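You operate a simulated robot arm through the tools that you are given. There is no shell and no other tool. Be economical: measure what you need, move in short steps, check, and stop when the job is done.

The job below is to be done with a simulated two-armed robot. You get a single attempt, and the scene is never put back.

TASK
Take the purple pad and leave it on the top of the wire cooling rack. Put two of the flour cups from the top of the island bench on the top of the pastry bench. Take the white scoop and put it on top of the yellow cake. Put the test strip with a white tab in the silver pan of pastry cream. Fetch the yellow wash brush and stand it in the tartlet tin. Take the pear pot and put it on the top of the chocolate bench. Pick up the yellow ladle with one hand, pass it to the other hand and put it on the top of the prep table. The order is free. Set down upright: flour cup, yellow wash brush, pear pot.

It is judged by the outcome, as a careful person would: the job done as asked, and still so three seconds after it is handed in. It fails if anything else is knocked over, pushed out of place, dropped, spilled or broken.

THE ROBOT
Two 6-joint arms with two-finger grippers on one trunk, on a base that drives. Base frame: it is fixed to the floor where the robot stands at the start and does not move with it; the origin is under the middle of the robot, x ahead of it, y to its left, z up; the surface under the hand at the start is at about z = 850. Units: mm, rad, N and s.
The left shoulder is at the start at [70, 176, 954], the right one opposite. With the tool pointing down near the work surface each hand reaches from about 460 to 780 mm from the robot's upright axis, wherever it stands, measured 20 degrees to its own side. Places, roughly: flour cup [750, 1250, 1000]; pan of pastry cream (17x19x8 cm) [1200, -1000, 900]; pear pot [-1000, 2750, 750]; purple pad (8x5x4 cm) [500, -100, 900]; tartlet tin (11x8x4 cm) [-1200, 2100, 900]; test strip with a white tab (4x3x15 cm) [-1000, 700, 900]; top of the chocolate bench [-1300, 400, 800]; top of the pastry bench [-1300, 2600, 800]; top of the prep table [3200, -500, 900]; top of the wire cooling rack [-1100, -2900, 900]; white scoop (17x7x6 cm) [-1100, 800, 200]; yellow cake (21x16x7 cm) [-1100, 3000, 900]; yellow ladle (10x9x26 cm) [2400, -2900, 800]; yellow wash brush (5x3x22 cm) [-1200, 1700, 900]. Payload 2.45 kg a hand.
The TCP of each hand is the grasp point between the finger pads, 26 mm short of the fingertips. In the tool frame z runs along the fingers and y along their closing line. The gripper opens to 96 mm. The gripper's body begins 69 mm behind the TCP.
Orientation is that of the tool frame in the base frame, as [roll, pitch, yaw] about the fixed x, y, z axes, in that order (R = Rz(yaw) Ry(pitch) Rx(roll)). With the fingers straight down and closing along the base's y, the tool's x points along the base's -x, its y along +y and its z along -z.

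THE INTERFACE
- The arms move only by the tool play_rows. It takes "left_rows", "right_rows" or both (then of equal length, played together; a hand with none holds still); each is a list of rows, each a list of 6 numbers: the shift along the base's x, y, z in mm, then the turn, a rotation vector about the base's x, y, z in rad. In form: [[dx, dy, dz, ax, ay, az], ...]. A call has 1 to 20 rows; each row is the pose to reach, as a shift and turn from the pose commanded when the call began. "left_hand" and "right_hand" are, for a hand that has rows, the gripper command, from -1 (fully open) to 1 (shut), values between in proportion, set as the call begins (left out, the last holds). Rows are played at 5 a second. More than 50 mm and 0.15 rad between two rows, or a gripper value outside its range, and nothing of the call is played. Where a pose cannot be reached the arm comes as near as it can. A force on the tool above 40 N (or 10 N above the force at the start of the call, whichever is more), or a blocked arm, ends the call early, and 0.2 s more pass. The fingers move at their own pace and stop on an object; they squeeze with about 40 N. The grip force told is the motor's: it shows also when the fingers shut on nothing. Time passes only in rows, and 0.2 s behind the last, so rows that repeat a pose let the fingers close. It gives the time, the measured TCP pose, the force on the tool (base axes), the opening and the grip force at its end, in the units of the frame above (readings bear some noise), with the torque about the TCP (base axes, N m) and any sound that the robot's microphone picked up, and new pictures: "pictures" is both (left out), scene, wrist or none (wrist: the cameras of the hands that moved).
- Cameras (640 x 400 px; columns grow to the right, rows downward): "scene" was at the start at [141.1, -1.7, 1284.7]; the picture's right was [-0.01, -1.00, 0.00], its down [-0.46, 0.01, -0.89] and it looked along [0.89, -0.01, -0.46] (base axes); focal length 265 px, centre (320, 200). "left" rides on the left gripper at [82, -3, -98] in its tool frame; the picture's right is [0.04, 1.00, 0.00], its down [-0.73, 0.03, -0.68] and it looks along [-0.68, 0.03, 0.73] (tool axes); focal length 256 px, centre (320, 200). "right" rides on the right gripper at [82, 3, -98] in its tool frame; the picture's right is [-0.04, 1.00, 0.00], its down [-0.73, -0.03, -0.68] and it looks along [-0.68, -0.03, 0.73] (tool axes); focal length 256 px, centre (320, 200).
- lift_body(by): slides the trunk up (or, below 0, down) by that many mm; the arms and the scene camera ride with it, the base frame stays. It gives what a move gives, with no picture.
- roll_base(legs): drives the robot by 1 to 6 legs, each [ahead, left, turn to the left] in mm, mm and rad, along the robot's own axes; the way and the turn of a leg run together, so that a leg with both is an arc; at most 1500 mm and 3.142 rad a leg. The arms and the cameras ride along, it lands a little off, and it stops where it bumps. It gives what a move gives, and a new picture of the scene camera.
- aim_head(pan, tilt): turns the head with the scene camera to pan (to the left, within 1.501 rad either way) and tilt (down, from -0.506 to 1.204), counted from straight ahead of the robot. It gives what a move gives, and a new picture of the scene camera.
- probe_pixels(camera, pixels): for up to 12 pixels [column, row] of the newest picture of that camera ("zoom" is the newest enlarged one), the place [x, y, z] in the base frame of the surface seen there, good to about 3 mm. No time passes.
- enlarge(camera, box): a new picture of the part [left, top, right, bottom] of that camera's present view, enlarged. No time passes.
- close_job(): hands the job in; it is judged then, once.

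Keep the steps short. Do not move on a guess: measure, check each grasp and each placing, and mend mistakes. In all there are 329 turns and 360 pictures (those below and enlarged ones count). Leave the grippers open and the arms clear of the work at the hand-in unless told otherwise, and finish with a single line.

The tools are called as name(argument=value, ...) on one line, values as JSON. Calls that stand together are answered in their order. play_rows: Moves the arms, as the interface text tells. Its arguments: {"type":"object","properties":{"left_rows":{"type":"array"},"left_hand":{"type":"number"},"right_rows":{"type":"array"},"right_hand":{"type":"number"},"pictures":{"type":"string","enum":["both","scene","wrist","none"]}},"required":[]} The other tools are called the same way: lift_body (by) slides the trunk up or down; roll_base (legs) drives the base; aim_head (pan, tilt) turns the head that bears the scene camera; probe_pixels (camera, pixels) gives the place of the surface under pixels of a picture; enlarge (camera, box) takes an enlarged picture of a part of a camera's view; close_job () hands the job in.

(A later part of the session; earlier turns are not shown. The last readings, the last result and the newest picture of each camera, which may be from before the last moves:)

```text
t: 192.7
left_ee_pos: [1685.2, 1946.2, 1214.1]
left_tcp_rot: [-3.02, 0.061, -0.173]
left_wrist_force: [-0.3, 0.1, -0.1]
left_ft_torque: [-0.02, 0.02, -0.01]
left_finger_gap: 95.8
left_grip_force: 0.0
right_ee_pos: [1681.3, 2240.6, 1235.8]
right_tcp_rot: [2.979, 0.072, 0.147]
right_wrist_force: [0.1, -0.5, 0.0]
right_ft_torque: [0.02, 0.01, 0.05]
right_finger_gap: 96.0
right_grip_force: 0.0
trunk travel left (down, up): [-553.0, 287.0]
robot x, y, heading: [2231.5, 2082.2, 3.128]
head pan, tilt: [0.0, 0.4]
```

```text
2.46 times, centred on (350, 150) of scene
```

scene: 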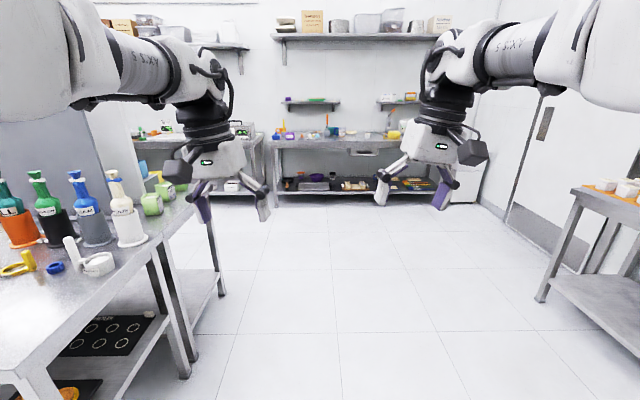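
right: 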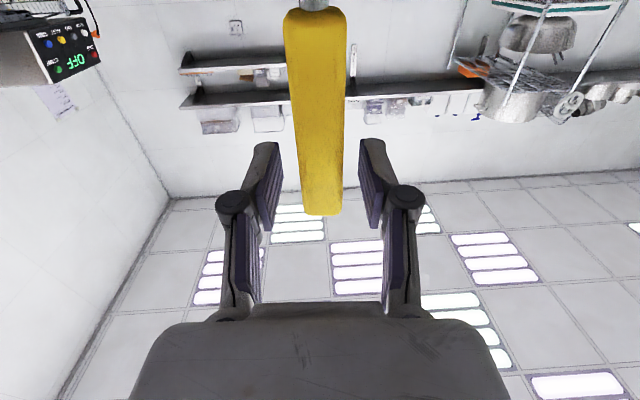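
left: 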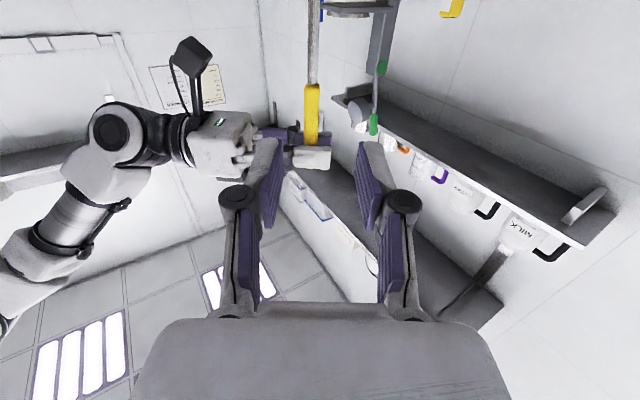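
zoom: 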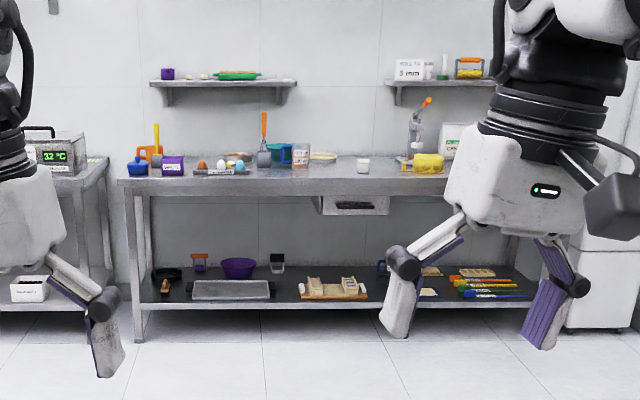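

Green cups labelled FLOUR stand along the island's north end (y≈1310). Drive 1430 ahead and turn left to face them.

roll_base(legs=[[1430, 0, 0], [0, 0, 1.571]])

aim_head(pan=0.0, tilt=0.5)

```text
t: 203.7
left_ee_pos: [918.6, 1574.7, 1214.7]
left_tcp_rot: [-3.021, 0.061, 1.392]
left_wrist_force: [0.0, -1.0, -0.1]
left_ft_torque: [0.0, -0.05, -0.04]
left_finger_gap: 96.1
left_grip_force: 0.1
right_ee_pos: [623.6, 1570.6, 1235.2]
right_tcp_rot: [2.98, 0.07, 1.715]
right_wrist_force: [-0.4, -0.7, -1.0]
right_ft_torque: [0.0, 0.0, -0.01]
right_finger_gap: 95.9
right_grip_force: 0.1
trunk travel left (down, up): [-553.0, 287.0]
robot x, y, heading: [784.9, 2116.9, -1.589]
head pan, tilt: [0.0, 0.4]
```

scene: 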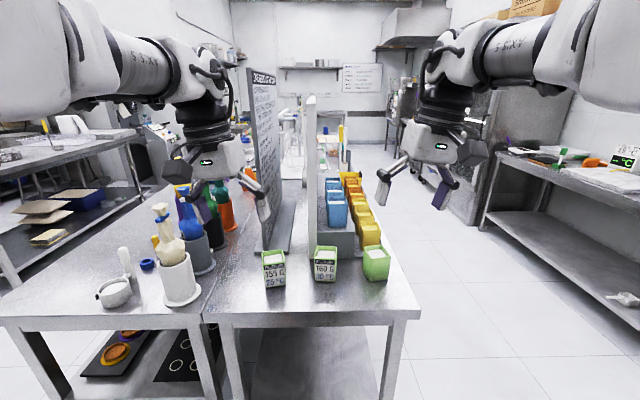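

```text
t: 204.4
left_ee_pos: [918.5, 1575.2, 1213.8]
left_tcp_rot: [-3.019, 0.061, 1.393]
left_wrist_force: [0.3, 0.1, 0.1]
left_ft_torque: [0.03, -0.02, 0.0]
left_finger_gap: 95.5
left_grip_force: 0.0
right_ee_pos: [623.3, 1571.5, 1235.2]
right_tcp_rot: [2.98, 0.072, 1.716]
right_wrist_force: [0.1, 0.7, 0.4]
right_ft_torque: [-0.01, 0.02, 0.0]
right_finger_gap: 95.9
right_grip_force: 0.1
trunk travel left (down, up): [-553.0, 287.0]
robot x, y, heading: [787.7, 2117.0, -1.591]
head pan, tilt: [0.0, 0.499]
```

scene: 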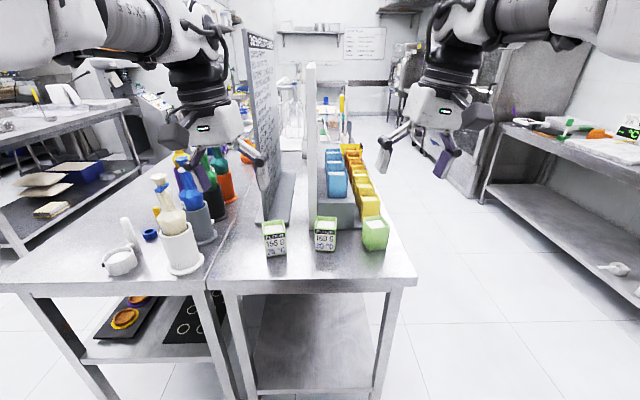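

Zoom on the three flour cups and probe.

enlarge(camera="scene", box=[235, 130, 405, 280])

probe_pixels(camera="scene", pixels=[[264, 224], [285, 222], [275, 240], [267, 256], [287, 256], [365, 220], [386, 219], [375, 235], [368, 248], [386, 248], [270, 218], [313, 200]])

```text
2.67 times, centred on (320, 205) of scene
```

zoom: 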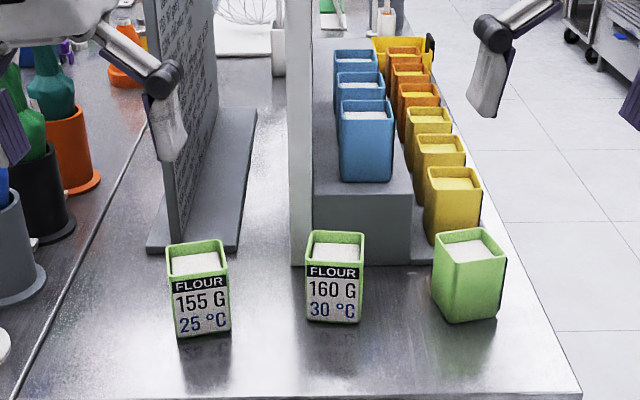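

```text
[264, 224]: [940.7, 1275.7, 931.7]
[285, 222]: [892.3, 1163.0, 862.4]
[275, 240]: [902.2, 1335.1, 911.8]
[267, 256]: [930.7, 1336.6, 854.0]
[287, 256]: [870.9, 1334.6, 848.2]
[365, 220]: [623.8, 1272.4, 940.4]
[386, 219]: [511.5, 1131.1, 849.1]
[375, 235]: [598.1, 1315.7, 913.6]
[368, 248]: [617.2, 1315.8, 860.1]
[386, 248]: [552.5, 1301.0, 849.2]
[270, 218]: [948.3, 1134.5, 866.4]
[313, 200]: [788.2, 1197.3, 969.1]
```

Take the left (155 G) cup with the left hand, the middle (160 G) with the right. Lower the trunk 100, drive closer.

lift_body(by=-100)

roll_base(legs=[[200, -60, 0.02]])

enlarge(camera="left", box=[0, 0, 640, 400])

```text
t: 205.7
left_ee_pos: [917.5, 1575.0, 1112.9]
left_tcp_rot: [-3.02, 0.061, 1.394]
left_wrist_force: [1.0, -1.1, -1.0]
left_ft_torque: [0.01, -0.02, -0.02]
left_finger_gap: 96.1
left_grip_force: 0.0
right_ee_pos: [624.7, 1572.0, 1135.3]
right_tcp_rot: [2.978, 0.072, 1.714]
right_wrist_force: [-0.1, 0.7, 0.1]
right_ft_torque: [-0.01, -0.01, 0.02]
right_finger_gap: 96.0
right_grip_force: 0.1
trunk travel left (down, up): [-453.0, 387.0]
robot x, y, heading: [788.9, 2118.0, -1.592]
head pan, tilt: [0.0, 0.499]
```

```text
t: 207.4
left_ee_pos: [867.3, 1374.4, 1112.9]
left_tcp_rot: [-3.02, 0.059, 1.411]
left_wrist_force: [-0.2, -0.6, 0.3]
left_ft_torque: [0.02, 0.0, -0.01]
left_finger_gap: 95.9
left_grip_force: 0.2
right_ee_pos: [571.2, 1365.1, 1135.7]
right_tcp_rot: [2.98, 0.072, 1.736]
right_wrist_force: [-0.2, 0.5, 0.4]
right_ft_torque: [0.04, -0.06, -0.01]
right_finger_gap: 96.1
right_grip_force: 0.0
trunk travel left (down, up): [-453.0, 387.0]
robot x, y, heading: [725.6, 1912.8, -1.569]
head pan, tilt: [0.0, 0.499]
```

scene: 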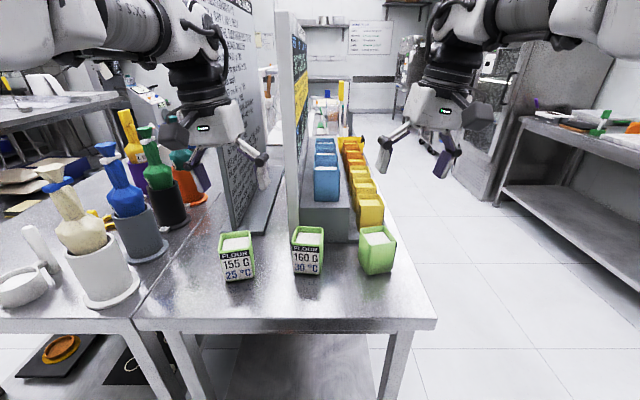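

```text
1.00 times, centred on (320, 200) of left (not enlarged: the box is as wide or as high as the picture)
```

zoom: 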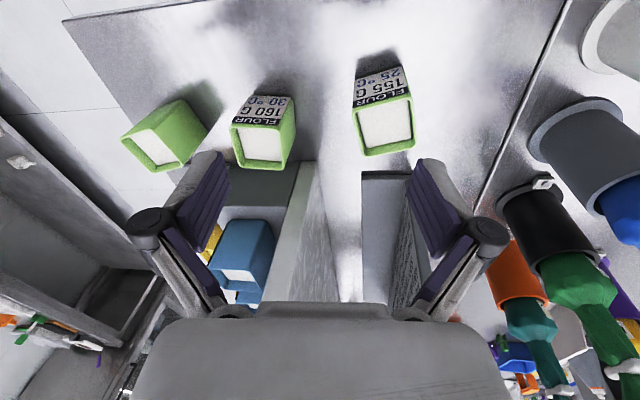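

Probe the corners of both cups in this left view.

probe_pixels(camera="zoom", pixels=[[355, 104], [410, 97], [357, 154], [414, 145], [385, 125], [231, 128], [281, 127], [236, 165], [287, 162], [258, 145], [360, 75]])

```text
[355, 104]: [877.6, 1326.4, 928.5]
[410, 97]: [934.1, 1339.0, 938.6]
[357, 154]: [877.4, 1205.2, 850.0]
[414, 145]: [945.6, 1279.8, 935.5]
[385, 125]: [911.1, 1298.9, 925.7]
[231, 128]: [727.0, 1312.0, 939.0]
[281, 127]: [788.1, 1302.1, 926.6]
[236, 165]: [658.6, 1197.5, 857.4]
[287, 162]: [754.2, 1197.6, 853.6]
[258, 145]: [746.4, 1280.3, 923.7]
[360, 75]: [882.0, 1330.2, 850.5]
```

Cup 155 G: centre ≈(910,1303), turned ≈0.2 rad. Align the left hand above it (upright tool, yaw +0.36).

play_rows(left_rows=[[8, -14, 0, 0.02, -0.04, 0.1], [18, -28, -10, 0.04, -0.08, 0.2], [30, -50, -30, 0.055, -0.11, 0.3], [43, -71, -55, 0.064, -0.123, 0.36], [43, -71, -83, 0.064, -0.123, 0.36], [43, -71, -83, 0.064, -0.123, 0.36]], left_hand=-1, pictures="both")

```text
t: 208.8
left_ee_pos: [886.4, 1399.8, 1027.6]
left_tcp_rot: [-3.051, 0.056, 1.495]
left_wrist_force: [-0.3, 0.0, -0.4]
left_ft_torque: [0.02, 0.01, -0.01]
left_finger_gap: 95.8
left_grip_force: 0.0
left hand out of reach, approached as far as the arm can: row 1, 2, 3, 4, 5, 6
right_ee_pos: [572.6, 1365.6, 1135.0]
right_tcp_rot: [2.979, 0.07, 1.735]
right_wrist_force: [0.1, 0.7, -0.3]
right_ft_torque: [0.0, -0.01, 0.04]
right_finger_gap: 95.8
right_grip_force: 0.1
trunk travel left (down, up): [-453.0, 387.0]
robot x, y, heading: [722.1, 1913.6, -1.571]
head pan, tilt: [0.0, 0.499]
```

scene: 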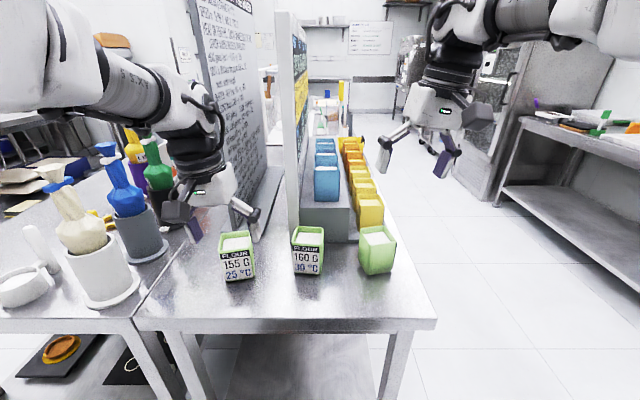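
left: 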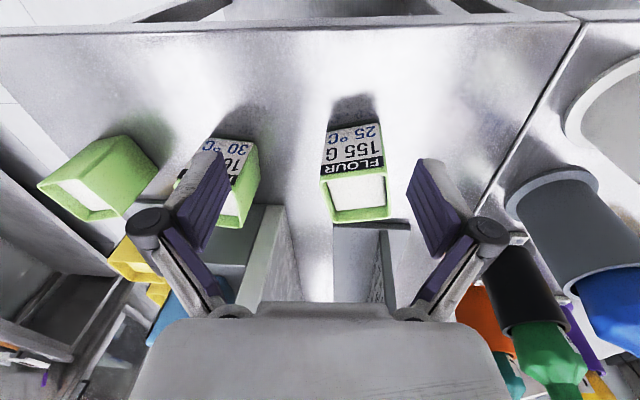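

The left arm seems caught in an awkward wrist branch. I back off 300 mm and try to regain the start-like pose in free space.

roll_base(legs=[[-350, 0, 0]])

play_rows(left_rows=[[10, -10, 20, 0.0, -0.05, 0.05], [20, -20, 50, 0.0, -0.1, 0.08], [30, -30, 80, 0, -0.1, 0.08], [45, -45, 110, 0, -0.1, 0.08], [60, -70, 140, 0, -0.1, 0.08], [67, -89, 160, 0, -0.1, 0.08], [67, -89, 160, 0, -0.1, 0.08]], pictures="scene")

```text
t: 211.1
left_ee_pos: [887.1, 1747.3, 1027.0]
left_tcp_rot: [-3.052, 0.055, 1.497]
left_wrist_force: [-0.8, -0.4, -0.8]
left_ft_torque: [0.02, -0.03, 0.0]
left_finger_gap: 95.9
left_grip_force: 0.1
right_ee_pos: [572.9, 1712.0, 1136.4]
right_tcp_rot: [2.979, 0.071, 1.736]
right_wrist_force: [0.6, -0.1, 0.1]
right_ft_torque: [0.0, 0.02, 0.01]
right_finger_gap: 96.0
right_grip_force: 0.1
trunk travel left (down, up): [-453.0, 387.0]
robot x, y, heading: [725.1, 2265.5, -1.568]
head pan, tilt: [0.0, 0.499]
```

scene: 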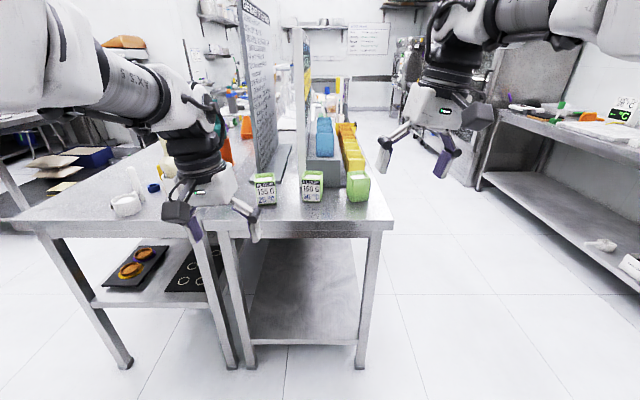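

```text
t: 212.7
left_ee_pos: [860.3, 1732.8, 1108.4]
left_tcp_rot: [-3.079, 0.106, 1.422]
left_wrist_force: [-0.1, -0.2, -0.3]
left_ft_torque: [0.03, 0.0, -0.02]
left_finger_gap: 95.8
left_grip_force: 0.0
left hand out of reach, approached as far as the arm can: row 1, 2, 3, 4, 5, 6, 7
right_ee_pos: [573.7, 1713.3, 1135.2]
right_tcp_rot: [2.977, 0.072, 1.736]
right_wrist_force: [-0.3, 0.0, -0.6]
right_ft_torque: [-0.01, 0.02, -0.02]
right_finger_gap: 96.0
right_grip_force: 0.0
trunk travel left (down, up): [-453.0, 387.0]
robot x, y, heading: [723.0, 2261.2, -1.571]
head pan, tilt: [0.0, 0.499]
```

scene: 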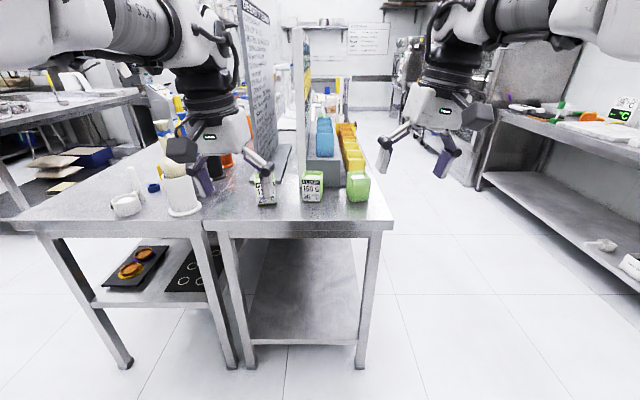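

Both wrists seem to have flipped through a singularity. I'll undo it: pitch the left hand to horizontal again, then come back down by a sideways sweep.

play_rows(left_rows=[[8, -8, -8, -0.14, 0, 0], [16, -16, -16, -0.28, 0, 0], [24, -24, -24, -0.42, 0, 0], [32, -32, -32, -0.56, 0, 0], [40, -40, -40, -0.7, 0, 0], [48, -48, -50, -0.84, 0, 0], [56, -56, -60, -0.98, 0, 0], [64, -64, -70, -1.12, 0, 0], [72, -72, -80, -1.26, 0, 0], [80, -80, -90, -1.4, 0, 0], [80, -88, -100, -1.5, 0, 0], [80, -88, -100, -1.5, 0, 0]], pictures="scene")

```text
t: 215.2
left_ee_pos: [938.0, 1643.3, 1008.7]
left_tcp_rot: [1.401, 1.416, -0.248]
left_wrist_force: [-0.5, -0.1, 0.7]
left_ft_torque: [0.01, -0.01, 0.0]
left_finger_gap: 96.0
left_grip_force: 0.1
left hand out of reach, approached as far as the arm can: row 2, 3, 4, 5, 6, 7
right_ee_pos: [572.0, 1711.6, 1136.2]
right_tcp_rot: [2.979, 0.07, 1.737]
right_wrist_force: [-0.2, -0.3, -0.3]
right_ft_torque: [-0.03, 0.0, 0.02]
right_finger_gap: 96.1
right_grip_force: 0.0
trunk travel left (down, up): [-453.0, 387.0]
robot x, y, heading: [723.6, 2262.5, -1.572]
head pan, tilt: [0.0, 0.499]
```

scene: 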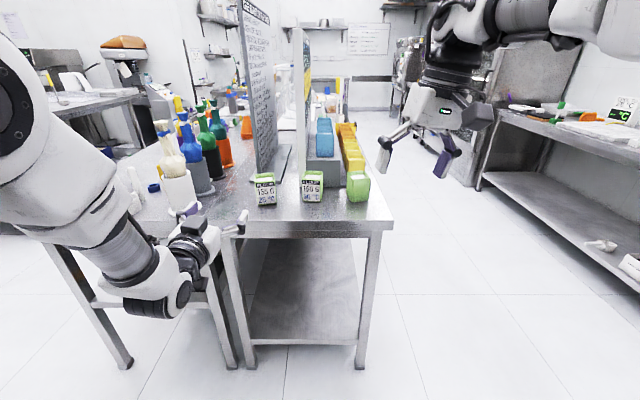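

Now yaw inward −0.9, then pitch down by the side.

play_rows(left_rows=[[0, -10, 5, 0, 0, -0.14], [0, -20, 10, 0, 0, -0.28], [0, -30, 15, 0, 0, -0.42], [0, -40, 20, 0, 0, -0.56], [0, -50, 25, 0, 0, -0.7], [0, -60, 30, 0, 0, -0.8], [0, -60, 30, 0, 0, -0.9], [0, -60, 30, 0, 0, -0.9]], pictures="none")

play_rows(left_rows=[[0, 0, 5, 0.078, -0.116, 0], [0, 0, 12, 0.156, -0.232, 0], [0, 0, 20, 0.234, -0.349, 0], [0, 0, 28, 0.312, -0.465, 0], [0, 0, 36, 0.391, -0.581, 0], [0, 0, 44, 0.469, -0.697, 0], [0, 0, 52, 0.547, -0.813, 0], [0, 0, 60, 0.625, -0.93, 0], [0, 0, 70, 0.703, -1.046, 0], [0, 0, 80, 0.781, -1.162, 0], [0, 0, 90, 0.859, -1.278, 0], [0, 0, 90, 0.859, -1.278, 0]], pictures="scene")

```text
t: 217.1
left_ee_pos: [937.4, 1584.5, 1038.4]
left_tcp_rot: [1.409, 1.417, -1.14]
left_wrist_force: [0.3, 0.4, -0.1]
left_ft_torque: [0.02, 0.02, -0.01]
left_finger_gap: 96.2
left_grip_force: 0.0
right_ee_pos: [572.9, 1712.5, 1136.8]
right_tcp_rot: [2.979, 0.072, 1.736]
right_wrist_force: [0.1, -0.9, 0.4]
right_ft_torque: [0.02, -0.03, 0.0]
right_finger_gap: 96.1
right_grip_force: 0.1
trunk travel left (down, up): [-453.0, 387.0]
robot x, y, heading: [725.4, 2259.5, -1.573]
head pan, tilt: [0.0, 0.499]
```

```text
t: 219.7
left_ee_pos: [908.1, 1583.3, 1131.5]
left_tcp_rot: [-3.132, 0.286, 0.437]
left_wrist_force: [0.6, -0.4, -0.9]
left_ft_torque: [-0.01, 0.01, -0.03]
left_finger_gap: 95.9
left_grip_force: 0.1
left hand out of reach, approached as far as the arm can: row 9, 10, 11, 12
right_ee_pos: [573.1, 1712.2, 1136.3]
right_tcp_rot: [2.98, 0.071, 1.737]
right_wrist_force: [0.8, 0.3, -0.3]
right_ft_torque: [-0.02, 0.02, -0.03]
right_finger_gap: 96.1
right_grip_force: 0.0
trunk travel left (down, up): [-453.0, 387.0]
robot x, y, heading: [722.8, 2262.5, -1.57]
head pan, tilt: [0.0, 0.499]
```

scene: 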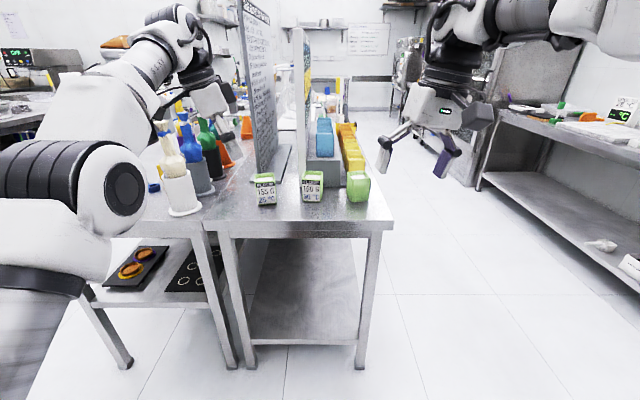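

Almost there; move 90 back, level the tool, then yaw back to nominal.

play_rows(left_rows=[[5, 25, -5, 0.03, -0.065, 0], [10, 50, -10, 0.06, -0.13, 0], [15, 75, -10, 0.09, -0.195, 0], [20, 95, -10, 0.121, -0.259, 0], [20, 95, -10, 0.121, -0.259, 0]], pictures="none")

play_rows(left_rows=[[0, 0, 0, 0, 0, 0.14], [0, 0, 0, 0, 0, 0.28], [0, 0, 0, 0, 0, 0.42], [0, 0, 0, 0, 0, 0.56], [0, 0, 0, 0, 0, 0.7], [0, 0, 0, 0, 0, 0.84], [0, 0, 0, 0, 0, 0.98], [0, 0, 0, 0, 0, 1.13], [0, 0, 0, 0, 0, 1.13]], pictures="scene")

```text
t: 220.8
left_ee_pos: [898.1, 1595.5, 1135.3]
left_tcp_rot: [-3.109, 0.246, 0.438]
left_wrist_force: [-0.6, -0.6, 0.3]
left_ft_torque: [0.01, -0.02, -0.01]
left_finger_gap: 96.1
left_grip_force: 0.1
left hand out of reach, approached as far as the arm can: row 1, 2, 3, 4, 5
right_ee_pos: [573.1, 1711.3, 1135.5]
right_tcp_rot: [2.978, 0.072, 1.736]
right_wrist_force: [0.7, 0.0, 0.3]
right_ft_torque: [-0.02, -0.01, 0.01]
right_finger_gap: 96.1
right_grip_force: 0.0
trunk travel left (down, up): [-453.0, 387.0]
robot x, y, heading: [724.7, 2265.6, -1.567]
head pan, tilt: [0.0, 0.499]
```

```text
t: 222.8
left_ee_pos: [902.2, 1612.1, 1189.8]
left_tcp_rot: [-2.96, 0.232, 1.288]
left_wrist_force: [0.0, 0.2, -0.4]
left_ft_torque: [-0.01, 0.02, 0.03]
left_finger_gap: 95.9
left_grip_force: 0.1
left hand out of reach, approached as far as the arm can: row 1, 2, 3, 4, 5, 6, 7, 8, 9
right_ee_pos: [574.4, 1711.2, 1135.2]
right_tcp_rot: [2.982, 0.072, 1.738]
right_wrist_force: [0.4, -0.3, -0.1]
right_ft_torque: [-0.01, 0.01, 0.01]
right_finger_gap: 95.8
right_grip_force: 0.0
trunk travel left (down, up): [-453.0, 387.0]
robot x, y, heading: [724.9, 2266.0, -1.568]
head pan, tilt: [0.0, 0.499]
```

scene: 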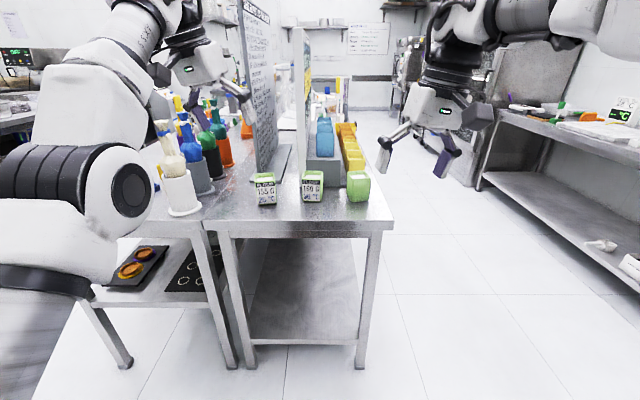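

The arm is back in the original elbow-low shape but too stretched upward. Lower it 180 and pull back a little while levelling.

play_rows(left_rows=[[5, 10, -40, 0, 0, 0], [10, 20, -80, 0, 0, 0], [15, 30, -120, 0, 0, 0], [20, 40, -160, 0, 0, 0], [25, 40, -190, 0, 0, 0], [25, 40, -190, 0, 0, 0]], pictures="scene")

```text
t: 224.2
left_ee_pos: [900.4, 1610.7, 1190.9]
left_tcp_rot: [-2.96, 0.232, 1.288]
left_wrist_force: [-0.1, -0.1, -0.6]
left_ft_torque: [0.0, 0.02, 0.0]
left_finger_gap: 96.0
left_grip_force: 0.1
left hand out of reach, approached as far as the arm can: row 1, 2, 3, 4, 5, 6
right_ee_pos: [572.1, 1710.9, 1136.0]
right_tcp_rot: [2.98, 0.073, 1.737]
right_wrist_force: [0.3, 0.6, 0.5]
right_ft_torque: [-0.04, 0.05, -0.02]
right_finger_gap: 96.2
right_grip_force: 0.2
trunk travel left (down, up): [-453.0, 387.0]
robot x, y, heading: [722.5, 2263.0, -1.573]
head pan, tilt: [0.0, 0.499]
```

scene: 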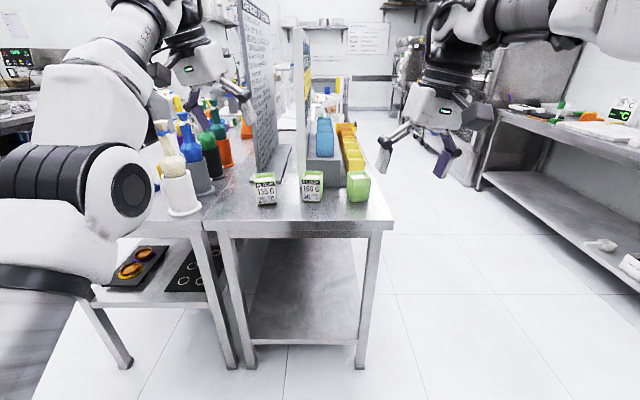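

Stuck at a joint limit. Tilt the tool forward 0.6 first, then lower.

play_rows(left_rows=[[0, 0, 0, -0.14, 0, 0], [0, 0, -10, -0.28, 0, 0], [0, 0, -20, -0.42, 0, 0], [0, 0, -40, -0.56, 0, 0], [0, 0, -70, -0.65, 0, 0], [0, 10, -100, -0.65, 0, 0], [0, 20, -130, -0.65, 0, 0], [0, 30, -160, -0.65, 0, 0], [0, 30, -160, -0.65, 0, 0]], pictures="scene")

```text
t: 226.2
left_ee_pos: [902.9, 1641.1, 1036.4]
left_tcp_rot: [3.063, 0.848, 1.147]
left_wrist_force: [0.4, -0.2, 0.2]
left_ft_torque: [0.04, 0.0, 0.01]
left_finger_gap: 96.1
left_grip_force: 0.0
left hand out of reach, approached as far as the arm can: row 1
right_ee_pos: [572.4, 1712.2, 1135.5]
right_tcp_rot: [2.98, 0.072, 1.738]
right_wrist_force: [-0.2, -0.4, -0.3]
right_ft_torque: [-0.01, 0.03, 0.0]
right_finger_gap: 95.7
right_grip_force: 0.0
trunk travel left (down, up): [-453.0, 387.0]
robot x, y, heading: [723.2, 2262.6, -1.569]
head pan, tilt: [0.0, 0.499]
```

scene: 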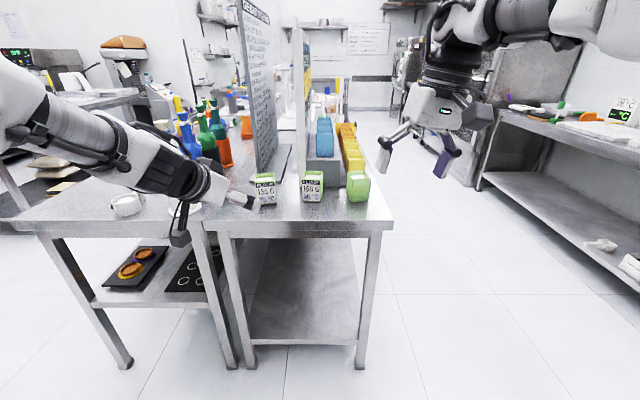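

Now level the tool again here at lower height (z≈1036).

play_rows(left_rows=[[0, 0, 5, 0.135, -0.045, 0], [0, 0, 10, 0.27, -0.09, 0], [0, 0, 15, 0.4, -0.133, 0], [0, 0, 20, 0.535, -0.178, 0], [0, 0, 25, 0.67, -0.222, 0], [0, 0, 30, 0.807, -0.267, 0], [0, 0, 30, 0.807, -0.267, 0]], pictures="scene")

```text
t: 227.8
left_ee_pos: [818.6, 1691.9, 1043.3]
left_tcp_rot: [-3.139, 0.0, 1.183]
left_wrist_force: [0.1, -1.1, -1.0]
left_ft_torque: [0.01, 0.03, 0.02]
left_finger_gap: 96.0
left_grip_force: 0.0
left hand out of reach, approached as far as the arm can: row 3, 4, 5, 6, 7
right_ee_pos: [573.9, 1712.1, 1136.2]
right_tcp_rot: [2.982, 0.072, 1.737]
right_wrist_force: [-0.2, 0.3, 1.7]
right_ft_torque: [0.01, 0.0, 0.02]
right_finger_gap: 96.2
right_grip_force: 0.1
trunk travel left (down, up): [-453.0, 387.0]
robot x, y, heading: [722.3, 2261.2, -1.571]
head pan, tilt: [0.0, 0.499]
```

scene: 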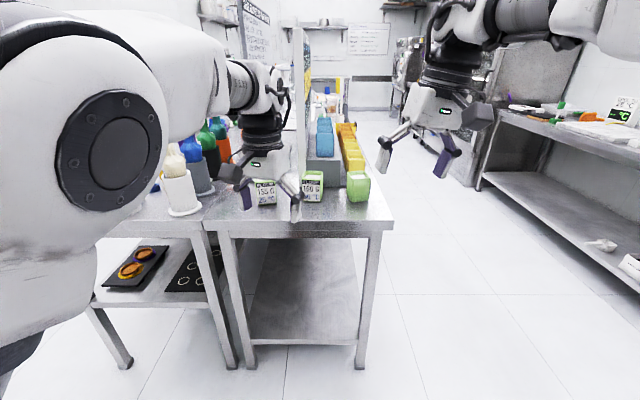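

Tool level and the elbow like at the start. Move outward to check freedom.

play_rows(left_rows=[[30, -5, 10, 0, 0, 0.1], [60, -10, 20, 0, 0, 0.2], [90, -20, 40, 0, 0, 0.3], [115, -30, 60, 0, 0, 0.39], [115, -30, 60, 0, 0, 0.39]], pictures="none")

```text
t: 229.1
left_ee_pos: [867.4, 1733.6, 1040.3]
left_tcp_rot: [-3.091, 0.038, 1.451]
left_wrist_force: [0.7, -0.6, -0.2]
left_ft_torque: [0.0, 0.03, 0.02]
left_finger_gap: 95.7
left_grip_force: 0.1
left hand out of reach, approached as far as the arm can: row 1, 2, 3, 4, 5
right_ee_pos: [573.2, 1710.8, 1134.7]
right_tcp_rot: [2.979, 0.072, 1.736]
right_wrist_force: [-0.3, -0.3, 0.0]
right_ft_torque: [0.0, 0.03, 0.03]
right_finger_gap: 95.9
right_grip_force: 0.0
trunk travel left (down, up): [-453.0, 387.0]
robot x, y, heading: [723.8, 2262.9, -1.574]
head pan, tilt: [0.0, 0.499]
```

Still limited — probably a wound-up wrist roll. I'll unwind: yaw inward, pitch up sideways to horizontal, swing to outward, then pitch down on the outer side.

play_rows(left_rows=[[0, -10, 0, 0, 0, -0.14], [0, -20, 0, 0, 0, -0.28], [0, -30, 0, 0, 0, -0.42], [10, -40, 0, 0, 0, -0.56], [15, -50, 0, 0, 0, -0.7], [20, -60, 0, 0, 0, -0.8], [20, -60, 0, 0, 0, -0.8]], pictures="none")

play_rows(left_rows=[[5, -10, 0, -0.078, 0.116, 0], [10, -20, 0, -0.156, 0.232, 0], [15, -30, 0, -0.234, 0.349, 0], [20, -40, 0, -0.312, 0.465, 0], [30, -50, 0, -0.391, 0.581, 0], [40, -60, 0, -0.469, 0.697, 0], [50, -70, 0, -0.547, 0.813, 0], [50, -80, 0, -0.625, 0.93, 0], [50, -80, 0, -0.703, 1.046, 0], [50, -80, 0, -0.781, 1.162, 0], [50, -80, 0, -0.859, 1.278, 0], [50, -80, 0, -0.859, 1.278, 0]], pictures="scene")

```text
t: 230.7
left_ee_pos: [847.5, 1694.7, 1031.4]
left_tcp_rot: [-3.089, 0.04, 0.649]
left_wrist_force: [-0.8, -0.6, -0.7]
left_ft_torque: [-0.01, 0.02, 0.04]
left_finger_gap: 96.1
left_grip_force: 0.1
left hand out of reach, approached as far as the arm can: row 1, 2, 3, 4, 5, 6, 7
right_ee_pos: [572.5, 1712.3, 1134.7]
right_tcp_rot: [2.98, 0.07, 1.736]
right_wrist_force: [0.6, 0.3, -0.2]
right_ft_torque: [-0.02, 0.02, 0.03]
right_finger_gap: 96.2
right_grip_force: 0.1
trunk travel left (down, up): [-453.0, 387.0]
robot x, y, heading: [722.7, 2258.5, -1.57]
head pan, tilt: [0.0, 0.499]
```

```text
t: 233.2
left_ee_pos: [898.1, 1614.3, 1030.3]
left_tcp_rot: [-1.4, 1.512, 2.285]
left_wrist_force: [0.8, 0.6, 0.0]
left_ft_torque: [0.0, -0.01, 0.01]
left_finger_gap: 95.9
left_grip_force: 0.1
right_ee_pos: [572.3, 1711.8, 1136.0]
right_tcp_rot: [2.979, 0.071, 1.736]
right_wrist_force: [-0.2, -0.7, -0.8]
right_ft_torque: [0.0, 0.01, 0.01]
right_finger_gap: 95.8
right_grip_force: 0.0
trunk travel left (down, up): [-453.0, 387.0]
robot x, y, heading: [722.5, 2263.9, -1.572]
head pan, tilt: [0.0, 0.499]
```

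scene: 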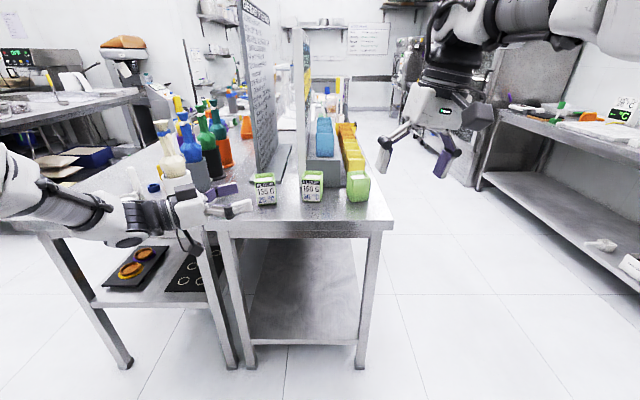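

Now swing at horizontal from inward to outward (yaw +1.85), moving the hand left.

play_rows(left_rows=[[8, 2, -2, 0, 0, 0.14], [16, 4, -4, 0, 0, 0.28], [24, 6, -6, 0, 0, 0.42], [34, 8, -8, 0, 0, 0.56], [44, 10, -10, 0, 0, 0.7], [54, 12, -12, 0, 0, 0.84], [66, 14, -14, 0, 0, 0.98], [78, 16, -16, 0, 0, 1.12], [90, 18, -18, 0, 0, 1.26], [100, 20, -20, 0, 0, 1.4], [110, 20, -20, 0, 0, 1.54], [120, 20, -20, 0, 0, 1.68], [130, 20, -20, 0, 0, 1.82], [130, 20, -20, 0, 0, 1.82]], pictures="scene")

```text
t: 236.2
left_ee_pos: [1035.1, 1635.7, 1014.5]
left_tcp_rot: [-1.55, 1.493, -2.315]
left_wrist_force: [-0.2, -0.9, 0.5]
left_ft_torque: [0.02, -0.02, 0.03]
left_finger_gap: 96.0
left_grip_force: 0.1
right_ee_pos: [572.6, 1712.2, 1134.9]
right_tcp_rot: [2.98, 0.071, 1.736]
right_wrist_force: [0.6, 0.9, 0.4]
right_ft_torque: [0.03, 0.0, -0.04]
right_finger_gap: 95.9
right_grip_force: 0.0
trunk travel left (down, up): [-453.0, 387.0]
robot x, y, heading: [726.0, 2261.3, -1.568]
head pan, tilt: [0.0, 0.499]
```

scene: 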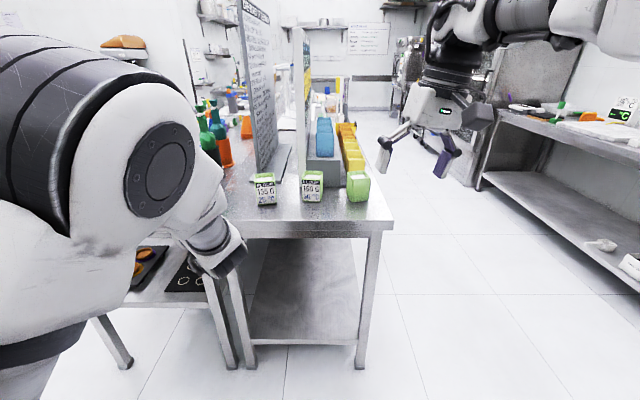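

Now pitch down on the outer side.

play_rows(left_rows=[[0, 0, 8, 0.097, 0.101, 0], [0, 0, 16, 0.194, 0.202, 0], [0, 0, 24, 0.291, 0.303, 0], [0, 0, 32, 0.388, 0.404, 0], [0, 0, 40, 0.484, 0.505, 0], [0, 0, 46, 0.581, 0.606, 0], [-5, 5, 52, 0.678, 0.708, 0], [-10, 10, 58, 0.775, 0.809, 0], [-15, 15, 64, 0.872, 0.91, 0], [-20, 20, 68, 0.969, 1.011, 0], [-20, 20, 70, 1.066, 1.112, 0], [-20, 20, 70, 1.066, 1.112, 0]], pictures="scene")

```text
t: 238.8
left_ee_pos: [1112.8, 1699.2, 1057.5]
left_tcp_rot: [-3.127, 0.037, 2.435]
left_wrist_force: [-0.3, 0.1, 0.0]
left_ft_torque: [0.01, -0.06, -0.05]
left_finger_gap: 96.0
left_grip_force: 0.1
left hand out of reach, approached as far as the arm can: row 9, 10, 11, 12
right_ee_pos: [571.6, 1711.4, 1134.7]
right_tcp_rot: [2.978, 0.071, 1.735]
right_wrist_force: [0.3, -0.7, -0.3]
right_ft_torque: [-0.03, -0.03, 0.04]
right_finger_gap: 96.0
right_grip_force: 0.1
trunk travel left (down, up): [-453.0, 387.0]
robot x, y, heading: [726.2, 2262.1, -1.572]
head pan, tilt: [0.0, 0.499]
```

scene: 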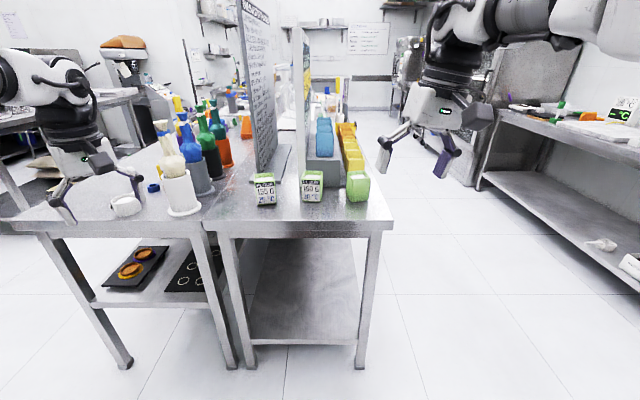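

Tool is down. Now yaw back −0.86 and move inward.

play_rows(left_rows=[[-20, 0, 0, 0, 0, -0.12], [-45, 0, 0, 0, 0, -0.25], [-70, 0, 0, 0, 0, -0.38], [-95, -10, 10, 0, 0, -0.5], [-120, -20, 20, 0, 0, -0.62], [-145, -30, 30, 0, 0, -0.74], [-170, -40, 40, 0, 0, -0.86], [-170, -40, 40, 0, 0, -0.86]], pictures="scene")

```text
t: 240.7
left_ee_pos: [1078.8, 1735.2, 1036.0]
left_tcp_rot: [3.117, 0.068, 1.687]
left_wrist_force: [0.6, -0.3, -0.1]
left_ft_torque: [-0.01, 0.01, 0.01]
left_finger_gap: 95.7
left_grip_force: 0.1
left hand out of reach, approached as far as the arm can: row 1, 2, 3, 4, 5, 6, 7, 8
right_ee_pos: [574.2, 1711.5, 1135.7]
right_tcp_rot: [2.982, 0.071, 1.736]
right_wrist_force: [0.0, 0.3, -0.3]
right_ft_torque: [0.0, -0.01, -0.03]
right_finger_gap: 96.4
right_grip_force: 0.0
trunk travel left (down, up): [-453.0, 387.0]
robot x, y, heading: [723.8, 2259.5, -1.573]
head pan, tilt: [0.0, 0.499]
```

scene: 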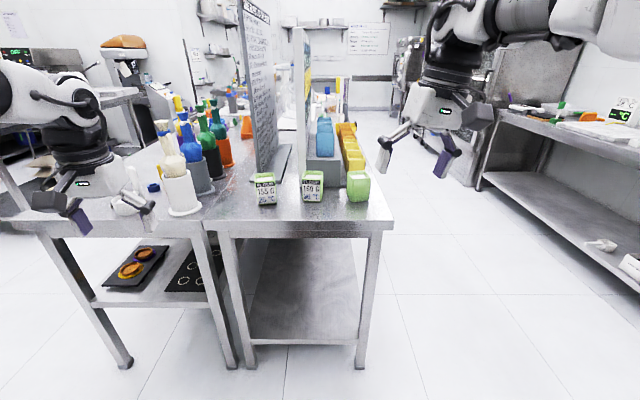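

I now understand it better: I must cross straight to horizontal, then sweep down sideways at a nearer, lower spot. Step 1: straight pitch-up.

play_rows(left_rows=[[-12, -8, 0, -0.14, 0, 0], [-24, -16, 0, -0.28, 0, 0], [-36, -24, 0, -0.42, 0, 0], [-48, -32, 0, -0.56, 0, 0], [-60, -40, -5, -0.7, 0, 0], [-72, -50, -10, -0.84, 0, 0], [-84, -60, -15, -0.98, 0, 0], [-96, -70, -20, -1.12, 0, 0], [-108, -80, -20, -1.26, 0, 0], [-120, -90, -20, -1.4, 0, 0], [-135, -95, -20, -1.5, 0, 0], [-135, -95, -20, -1.5, 0, 0]], pictures="none")

play_rows(left_rows=[[0, -5, 0, 0, 0, -0.14], [0, -10, 0, 0, 0, -0.28], [0, -15, 0, 0, 0, -0.42], [0, -20, 0, 0, 0, -0.56], [0, -25, 0, 0, 0, -0.7], [0, -30, 0, 0, 0, -0.84], [0, -30, 0, 0, 0, -0.98], [0, -30, 0, 0, 0, -1.1], [0, -30, 0, 0, 0, -1.1]], pictures="scene")

```text
t: 243.2
left_ee_pos: [947.8, 1649.7, 1015.6]
left_tcp_rot: [-1.608, 1.453, 3.135]
left_wrist_force: [1.1, 0.5, -0.8]
left_ft_torque: [0.01, 0.02, -0.01]
left_finger_gap: 96.0
left_grip_force: 0.1
left hand out of reach, approached as far as the arm can: row 3, 4, 5, 6, 7
right_ee_pos: [573.8, 1712.4, 1136.2]
right_tcp_rot: [2.982, 0.072, 1.736]
right_wrist_force: [0.5, 0.1, -0.4]
right_ft_torque: [-0.01, 0.02, 0.0]
right_finger_gap: 95.8
right_grip_force: 0.1
trunk travel left (down, up): [-453.0, 387.0]
robot x, y, heading: [725.2, 2263.8, -1.571]
head pan, tilt: [0.0, 0.499]
```

```text
t: 245.2
left_ee_pos: [947.4, 1620.2, 1014.3]
left_tcp_rot: [-1.619, 1.453, 2.023]
left_wrist_force: [-0.2, 0.6, -1.1]
left_ft_torque: [-0.02, -0.05, 0.0]
left_finger_gap: 96.2
left_grip_force: 0.1
right_ee_pos: [573.2, 1712.3, 1135.9]
right_tcp_rot: [2.98, 0.07, 1.736]
right_wrist_force: [0.5, 0.7, -0.2]
right_ft_torque: [-0.03, 0.04, 0.0]
right_finger_gap: 96.2
right_grip_force: 0.0
trunk travel left (down, up): [-453.0, 387.0]
robot x, y, heading: [725.3, 2263.7, -1.569]
head pan, tilt: [0.0, 0.499]
```

scene: 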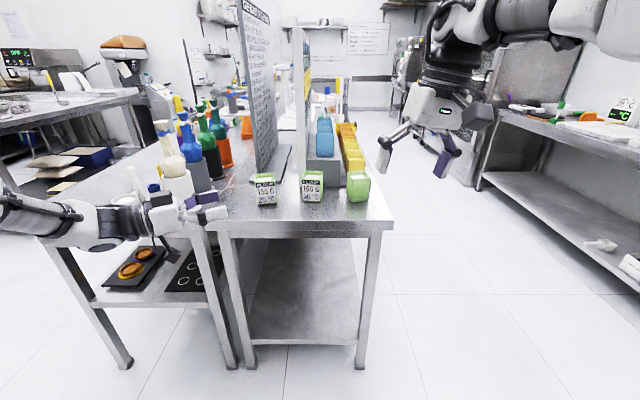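

Now pitch down sideways, ending nearer and lower.

play_rows(left_rows=[[-3, 5, -5, 0.067, -0.123, 0], [-6, 10, -10, 0.134, -0.245, 0], [-9, 15, -15, 0.201, -0.368, 0], [-12, 20, -20, 0.268, -0.49, 0], [-15, 25, -25, 0.335, -0.613, 0], [-18, 30, -30, 0.402, -0.735, 0], [-21, 35, -35, 0.469, -0.858, 0], [-24, 40, -40, 0.536, -0.98, 0], [-27, 45, -45, 0.603, -1.103, 0], [-30, 50, -50, 0.67, -1.225, 0], [-30, 55, -55, 0.72, -1.316, 0], [-30, 55, -55, 0.72, -1.316, 0]], pictures="scene")

```text
t: 247.8
left_ee_pos: [875.9, 1694.7, 949.7]
left_tcp_rot: [-3.134, 0.067, 0.619]
left_wrist_force: [1.2, -0.1, -0.4]
left_ft_torque: [0.04, 0.0, 0.02]
left_finger_gap: 96.3
left_grip_force: 0.0
left hand out of reach, approached as far as the arm can: row 10, 11, 12
right_ee_pos: [574.5, 1711.3, 1134.7]
right_tcp_rot: [2.981, 0.07, 1.737]
right_wrist_force: [0.2, -0.7, 0.3]
right_ft_torque: [0.04, 0.02, 0.01]
right_finger_gap: 95.8
right_grip_force: 0.0
trunk travel left (down, up): [-453.0, 387.0]
robot x, y, heading: [721.5, 2259.5, -1.569]
head pan, tilt: [0.0, 0.499]
```

scene: 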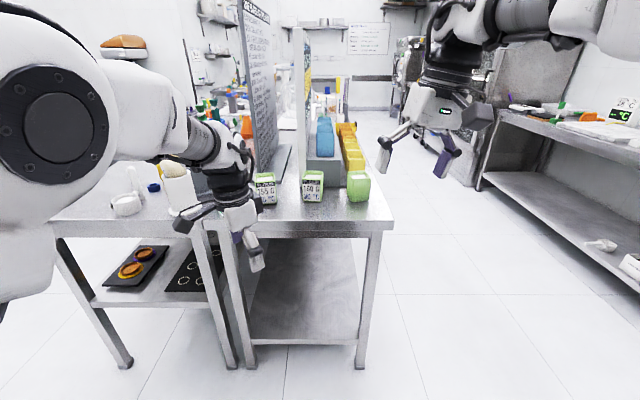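

Test freedom with small moves: first +yaw only.

play_rows(left_rows=[[0, 0, 0, 0, 0, 0.1], [0, 0, 0, 0, 0, 0.2], [0, 0, 0, 0, 0, 0.2]], pictures="none")

play_rows(left_rows=[[0, 30, 0, 0, 0, 0], [0, 60, 0, 0, 0, 0], [0, 60, 0, 0, 0, 0]], pictures="none")

play_rows(left_rows=[[30, 0, 0, 0, 0, 0], [60, 0, 0, 0, 0, 0], [60, 0, 0, 0, 0, 0]], pictures="none")

play_rows(left_rows=[[0, 0, -30, 0, 0, 0], [0, 0, -60, 0, 0, 0], [0, 0, -60, 0, 0, 0]], pictures="none")

```text
t: 248.7
left_ee_pos: [873.5, 1695.4, 950.1]
left_tcp_rot: [-3.134, 0.068, 0.819]
left_wrist_force: [0.2, -0.5, -0.4]
left_ft_torque: [0.01, 0.02, 0.03]
left_finger_gap: 96.3
left_grip_force: 0.1
right_ee_pos: [572.9, 1711.0, 1135.6]
right_tcp_rot: [2.98, 0.07, 1.737]
right_wrist_force: [0.2, -0.2, 0.3]
right_ft_torque: [-0.01, -0.03, 0.01]
right_finger_gap: 96.0
right_grip_force: 0.1
trunk travel left (down, up): [-453.0, 387.0]
robot x, y, heading: [724.6, 2258.0, -1.572]
head pan, tilt: [0.0, 0.499]
```

```text
t: 249.4
left_ee_pos: [875.2, 1753.5, 947.3]
left_tcp_rot: [-3.134, 0.065, 0.821]
left_wrist_force: [-0.5, -0.3, -0.2]
left_ft_torque: [-0.01, 0.03, 0.0]
left_finger_gap: 95.8
left_grip_force: 0.0
right_ee_pos: [573.7, 1711.0, 1136.1]
right_tcp_rot: [2.98, 0.07, 1.737]
right_wrist_force: [0.9, 0.2, -0.2]
right_ft_torque: [0.01, 0.01, -0.04]
right_finger_gap: 96.1
right_grip_force: 0.0
trunk travel left (down, up): [-453.0, 387.0]
robot x, y, heading: [723.1, 2262.1, -1.569]
head pan, tilt: [0.0, 0.499]
```

```text
t: 250.2
left_ee_pos: [906.6, 1762.9, 940.8]
left_tcp_rot: [-3.135, 0.067, 0.819]
left_wrist_force: [-0.6, -1.1, 0.3]
left_ft_torque: [-0.01, 0.01, -0.01]
left_finger_gap: 96.4
left_grip_force: 0.1
left hand out of reach, approached as far as the arm can: row 1, 2, 3
right_ee_pos: [572.8, 1711.1, 1136.5]
right_tcp_rot: [2.98, 0.07, 1.738]
right_wrist_force: [-0.5, 0.3, -0.4]
right_ft_torque: [0.01, -0.01, 0.03]
right_finger_gap: 96.0
right_grip_force: 0.0
trunk travel left (down, up): [-453.0, 387.0]
robot x, y, heading: [723.2, 2260.8, -1.571]
head pan, tilt: [0.0, 0.499]
```

```text
t: 251.1
left_ee_pos: [905.8, 1763.2, 881.9]
left_tcp_rot: [-3.137, 0.065, 0.817]
left_wrist_force: [-0.4, 0.7, 0.0]
left_ft_torque: [0.0, -0.02, -0.01]
left_finger_gap: 96.1
left_grip_force: 0.0
right_ee_pos: [573.3, 1712.7, 1136.8]
right_tcp_rot: [2.98, 0.07, 1.736]
right_wrist_force: [-0.1, 0.1, -0.1]
right_ft_torque: [0.0, -0.01, -0.04]
right_finger_gap: 95.9
right_grip_force: 0.0
trunk travel left (down, up): [-453.0, 387.0]
robot x, y, heading: [723.4, 2262.5, -1.572]
head pan, tilt: [0.0, 0.499]
```

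In this branch the hand is free downward/backward but limited outward at height. Test the reach lower: forward 160 at z 880 with yaw back to nominal.

play_rows(left_rows=[[0, -20, -10, 0, 0, 0.15], [0, -40, -20, 0, 0, 0.3], [0, -60, -30, 0, 0, 0.45], [0, -80, -40, 0, 0, 0.6], [0, -100, -50, 0, 0, 0.75], [0, -130, -60, 0, 0, 0.75], [0, -160, -60, 0, 0, 0.75], [0, -160, -60, 0, 0, 0.75]], pictures="none")

```text
t: 252.8
left_ee_pos: [886.2, 1652.0, 808.7]
left_tcp_rot: [-3.081, 0.09, 1.517]
left_wrist_force: [0.4, 0.4, 0.0]
left_ft_torque: [-0.02, 0.01, 0.01]
left_finger_gap: 96.0
left_grip_force: 0.0
left hand out of reach, approached as far as the arm can: row 3, 4, 5, 6, 7, 8
right_ee_pos: [572.8, 1711.7, 1135.9]
right_tcp_rot: [2.979, 0.07, 1.739]
right_wrist_force: [-0.4, 0.5, 0.0]
right_ft_torque: [-0.01, 0.01, 0.0]
right_finger_gap: 96.0
right_grip_force: 0.0
trunk travel left (down, up): [-453.0, 387.0]
robot x, y, heading: [718.7, 2262.3, -1.57]
head pan, tilt: [0.0, 0.499]
```

I probe the left forearm in the last scene picture to learn its direction.

probe_pixels(camera="scene", pixels=[[55, 113], [135, 85], [140, 130], [180, 125], [185, 155], [210, 145], [230, 165], [238, 215]])

enlarge(camera="scene", box=[0, 0, 320, 400])

```text
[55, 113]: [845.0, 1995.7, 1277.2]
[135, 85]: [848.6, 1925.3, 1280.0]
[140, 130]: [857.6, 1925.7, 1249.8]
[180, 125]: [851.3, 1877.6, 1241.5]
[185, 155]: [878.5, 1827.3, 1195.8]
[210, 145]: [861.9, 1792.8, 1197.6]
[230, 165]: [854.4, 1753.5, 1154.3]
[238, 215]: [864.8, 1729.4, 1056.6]
```

```text
1.00 times, centred on (160, 200) of scene (not enlarged: the box is as wide or as high as the picture)
```

zoom: 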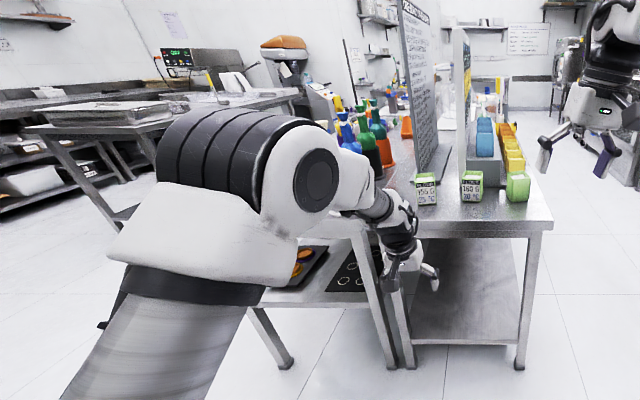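

I see the arm plane now (shoulder line at x≈899). Plan: sweep up on the inner side to horizontal, align exactly with the arm plane, then pitch straight down.

play_rows(left_rows=[[-5, 10, 40, 0, 0, -0.14], [-10, 20, 80, 0, 0, -0.28], [-15, 30, 120, 0, 0, -0.42], [-20, 35, 160, 0, 0, -0.56], [-25, 40, 200, 0, 0, -0.7], [-35, 43, 222, 0, 0, -0.84], [-39, 43, 222, 0, 0, -0.87], [-39, 43, 222, 0, 0, -0.87]], pictures="none")

play_rows(left_rows=[[5, -10, 0, -0.078, 0.116, 0], [10, -20, 0, -0.156, 0.232, 0], [15, -30, 0, -0.234, 0.349, 0], [20, -40, 0, -0.312, 0.465, 0], [30, -50, 0, -0.391, 0.581, 0], [40, -60, 0, -0.469, 0.697, 0], [50, -70, 0, -0.547, 0.813, 0], [50, -80, 0, -0.625, 0.93, 0], [50, -80, 0, -0.703, 1.046, 0], [50, -80, 0, -0.781, 1.162, 0], [50, -80, 0, -0.859, 1.278, 0], [50, -80, 0, -0.859, 1.278, 0]], pictures="none")

```text
t: 254.7
left_ee_pos: [850.4, 1694.7, 1028.9]
left_tcp_rot: [-3.081, 0.09, 0.648]
left_wrist_force: [0.1, 0.4, 0.6]
left_ft_torque: [0.02, 0.01, -0.01]
left_finger_gap: 95.9
left_grip_force: 0.1
right_ee_pos: [572.6, 1712.7, 1134.0]
right_tcp_rot: [2.98, 0.072, 1.737]
right_wrist_force: [-0.7, 0.0, -0.1]
right_ft_torque: [0.0, -0.01, 0.0]
right_finger_gap: 96.1
right_grip_force: 0.1
trunk travel left (down, up): [-453.0, 387.0]
robot x, y, heading: [725.5, 2257.7, -1.567]
head pan, tilt: [0.0, 0.499]
```

```text
t: 257.2
left_ee_pos: [900.5, 1617.0, 1029.0]
left_tcp_rot: [-0.684, 1.488, 2.993]
left_wrist_force: [0.4, 0.0, -0.4]
left_ft_torque: [0.03, 0.01, 0.02]
left_finger_gap: 95.9
left_grip_force: 0.1
right_ee_pos: [573.4, 1712.7, 1136.1]
right_tcp_rot: [2.979, 0.071, 1.736]
right_wrist_force: [0.0, -0.3, -0.2]
right_ft_torque: [0.01, 0.01, -0.03]
right_finger_gap: 96.3
right_grip_force: 0.1
trunk travel left (down, up): [-453.0, 387.0]
robot x, y, heading: [726.1, 2261.3, -1.567]
head pan, tilt: [0.0, 0.499]
```

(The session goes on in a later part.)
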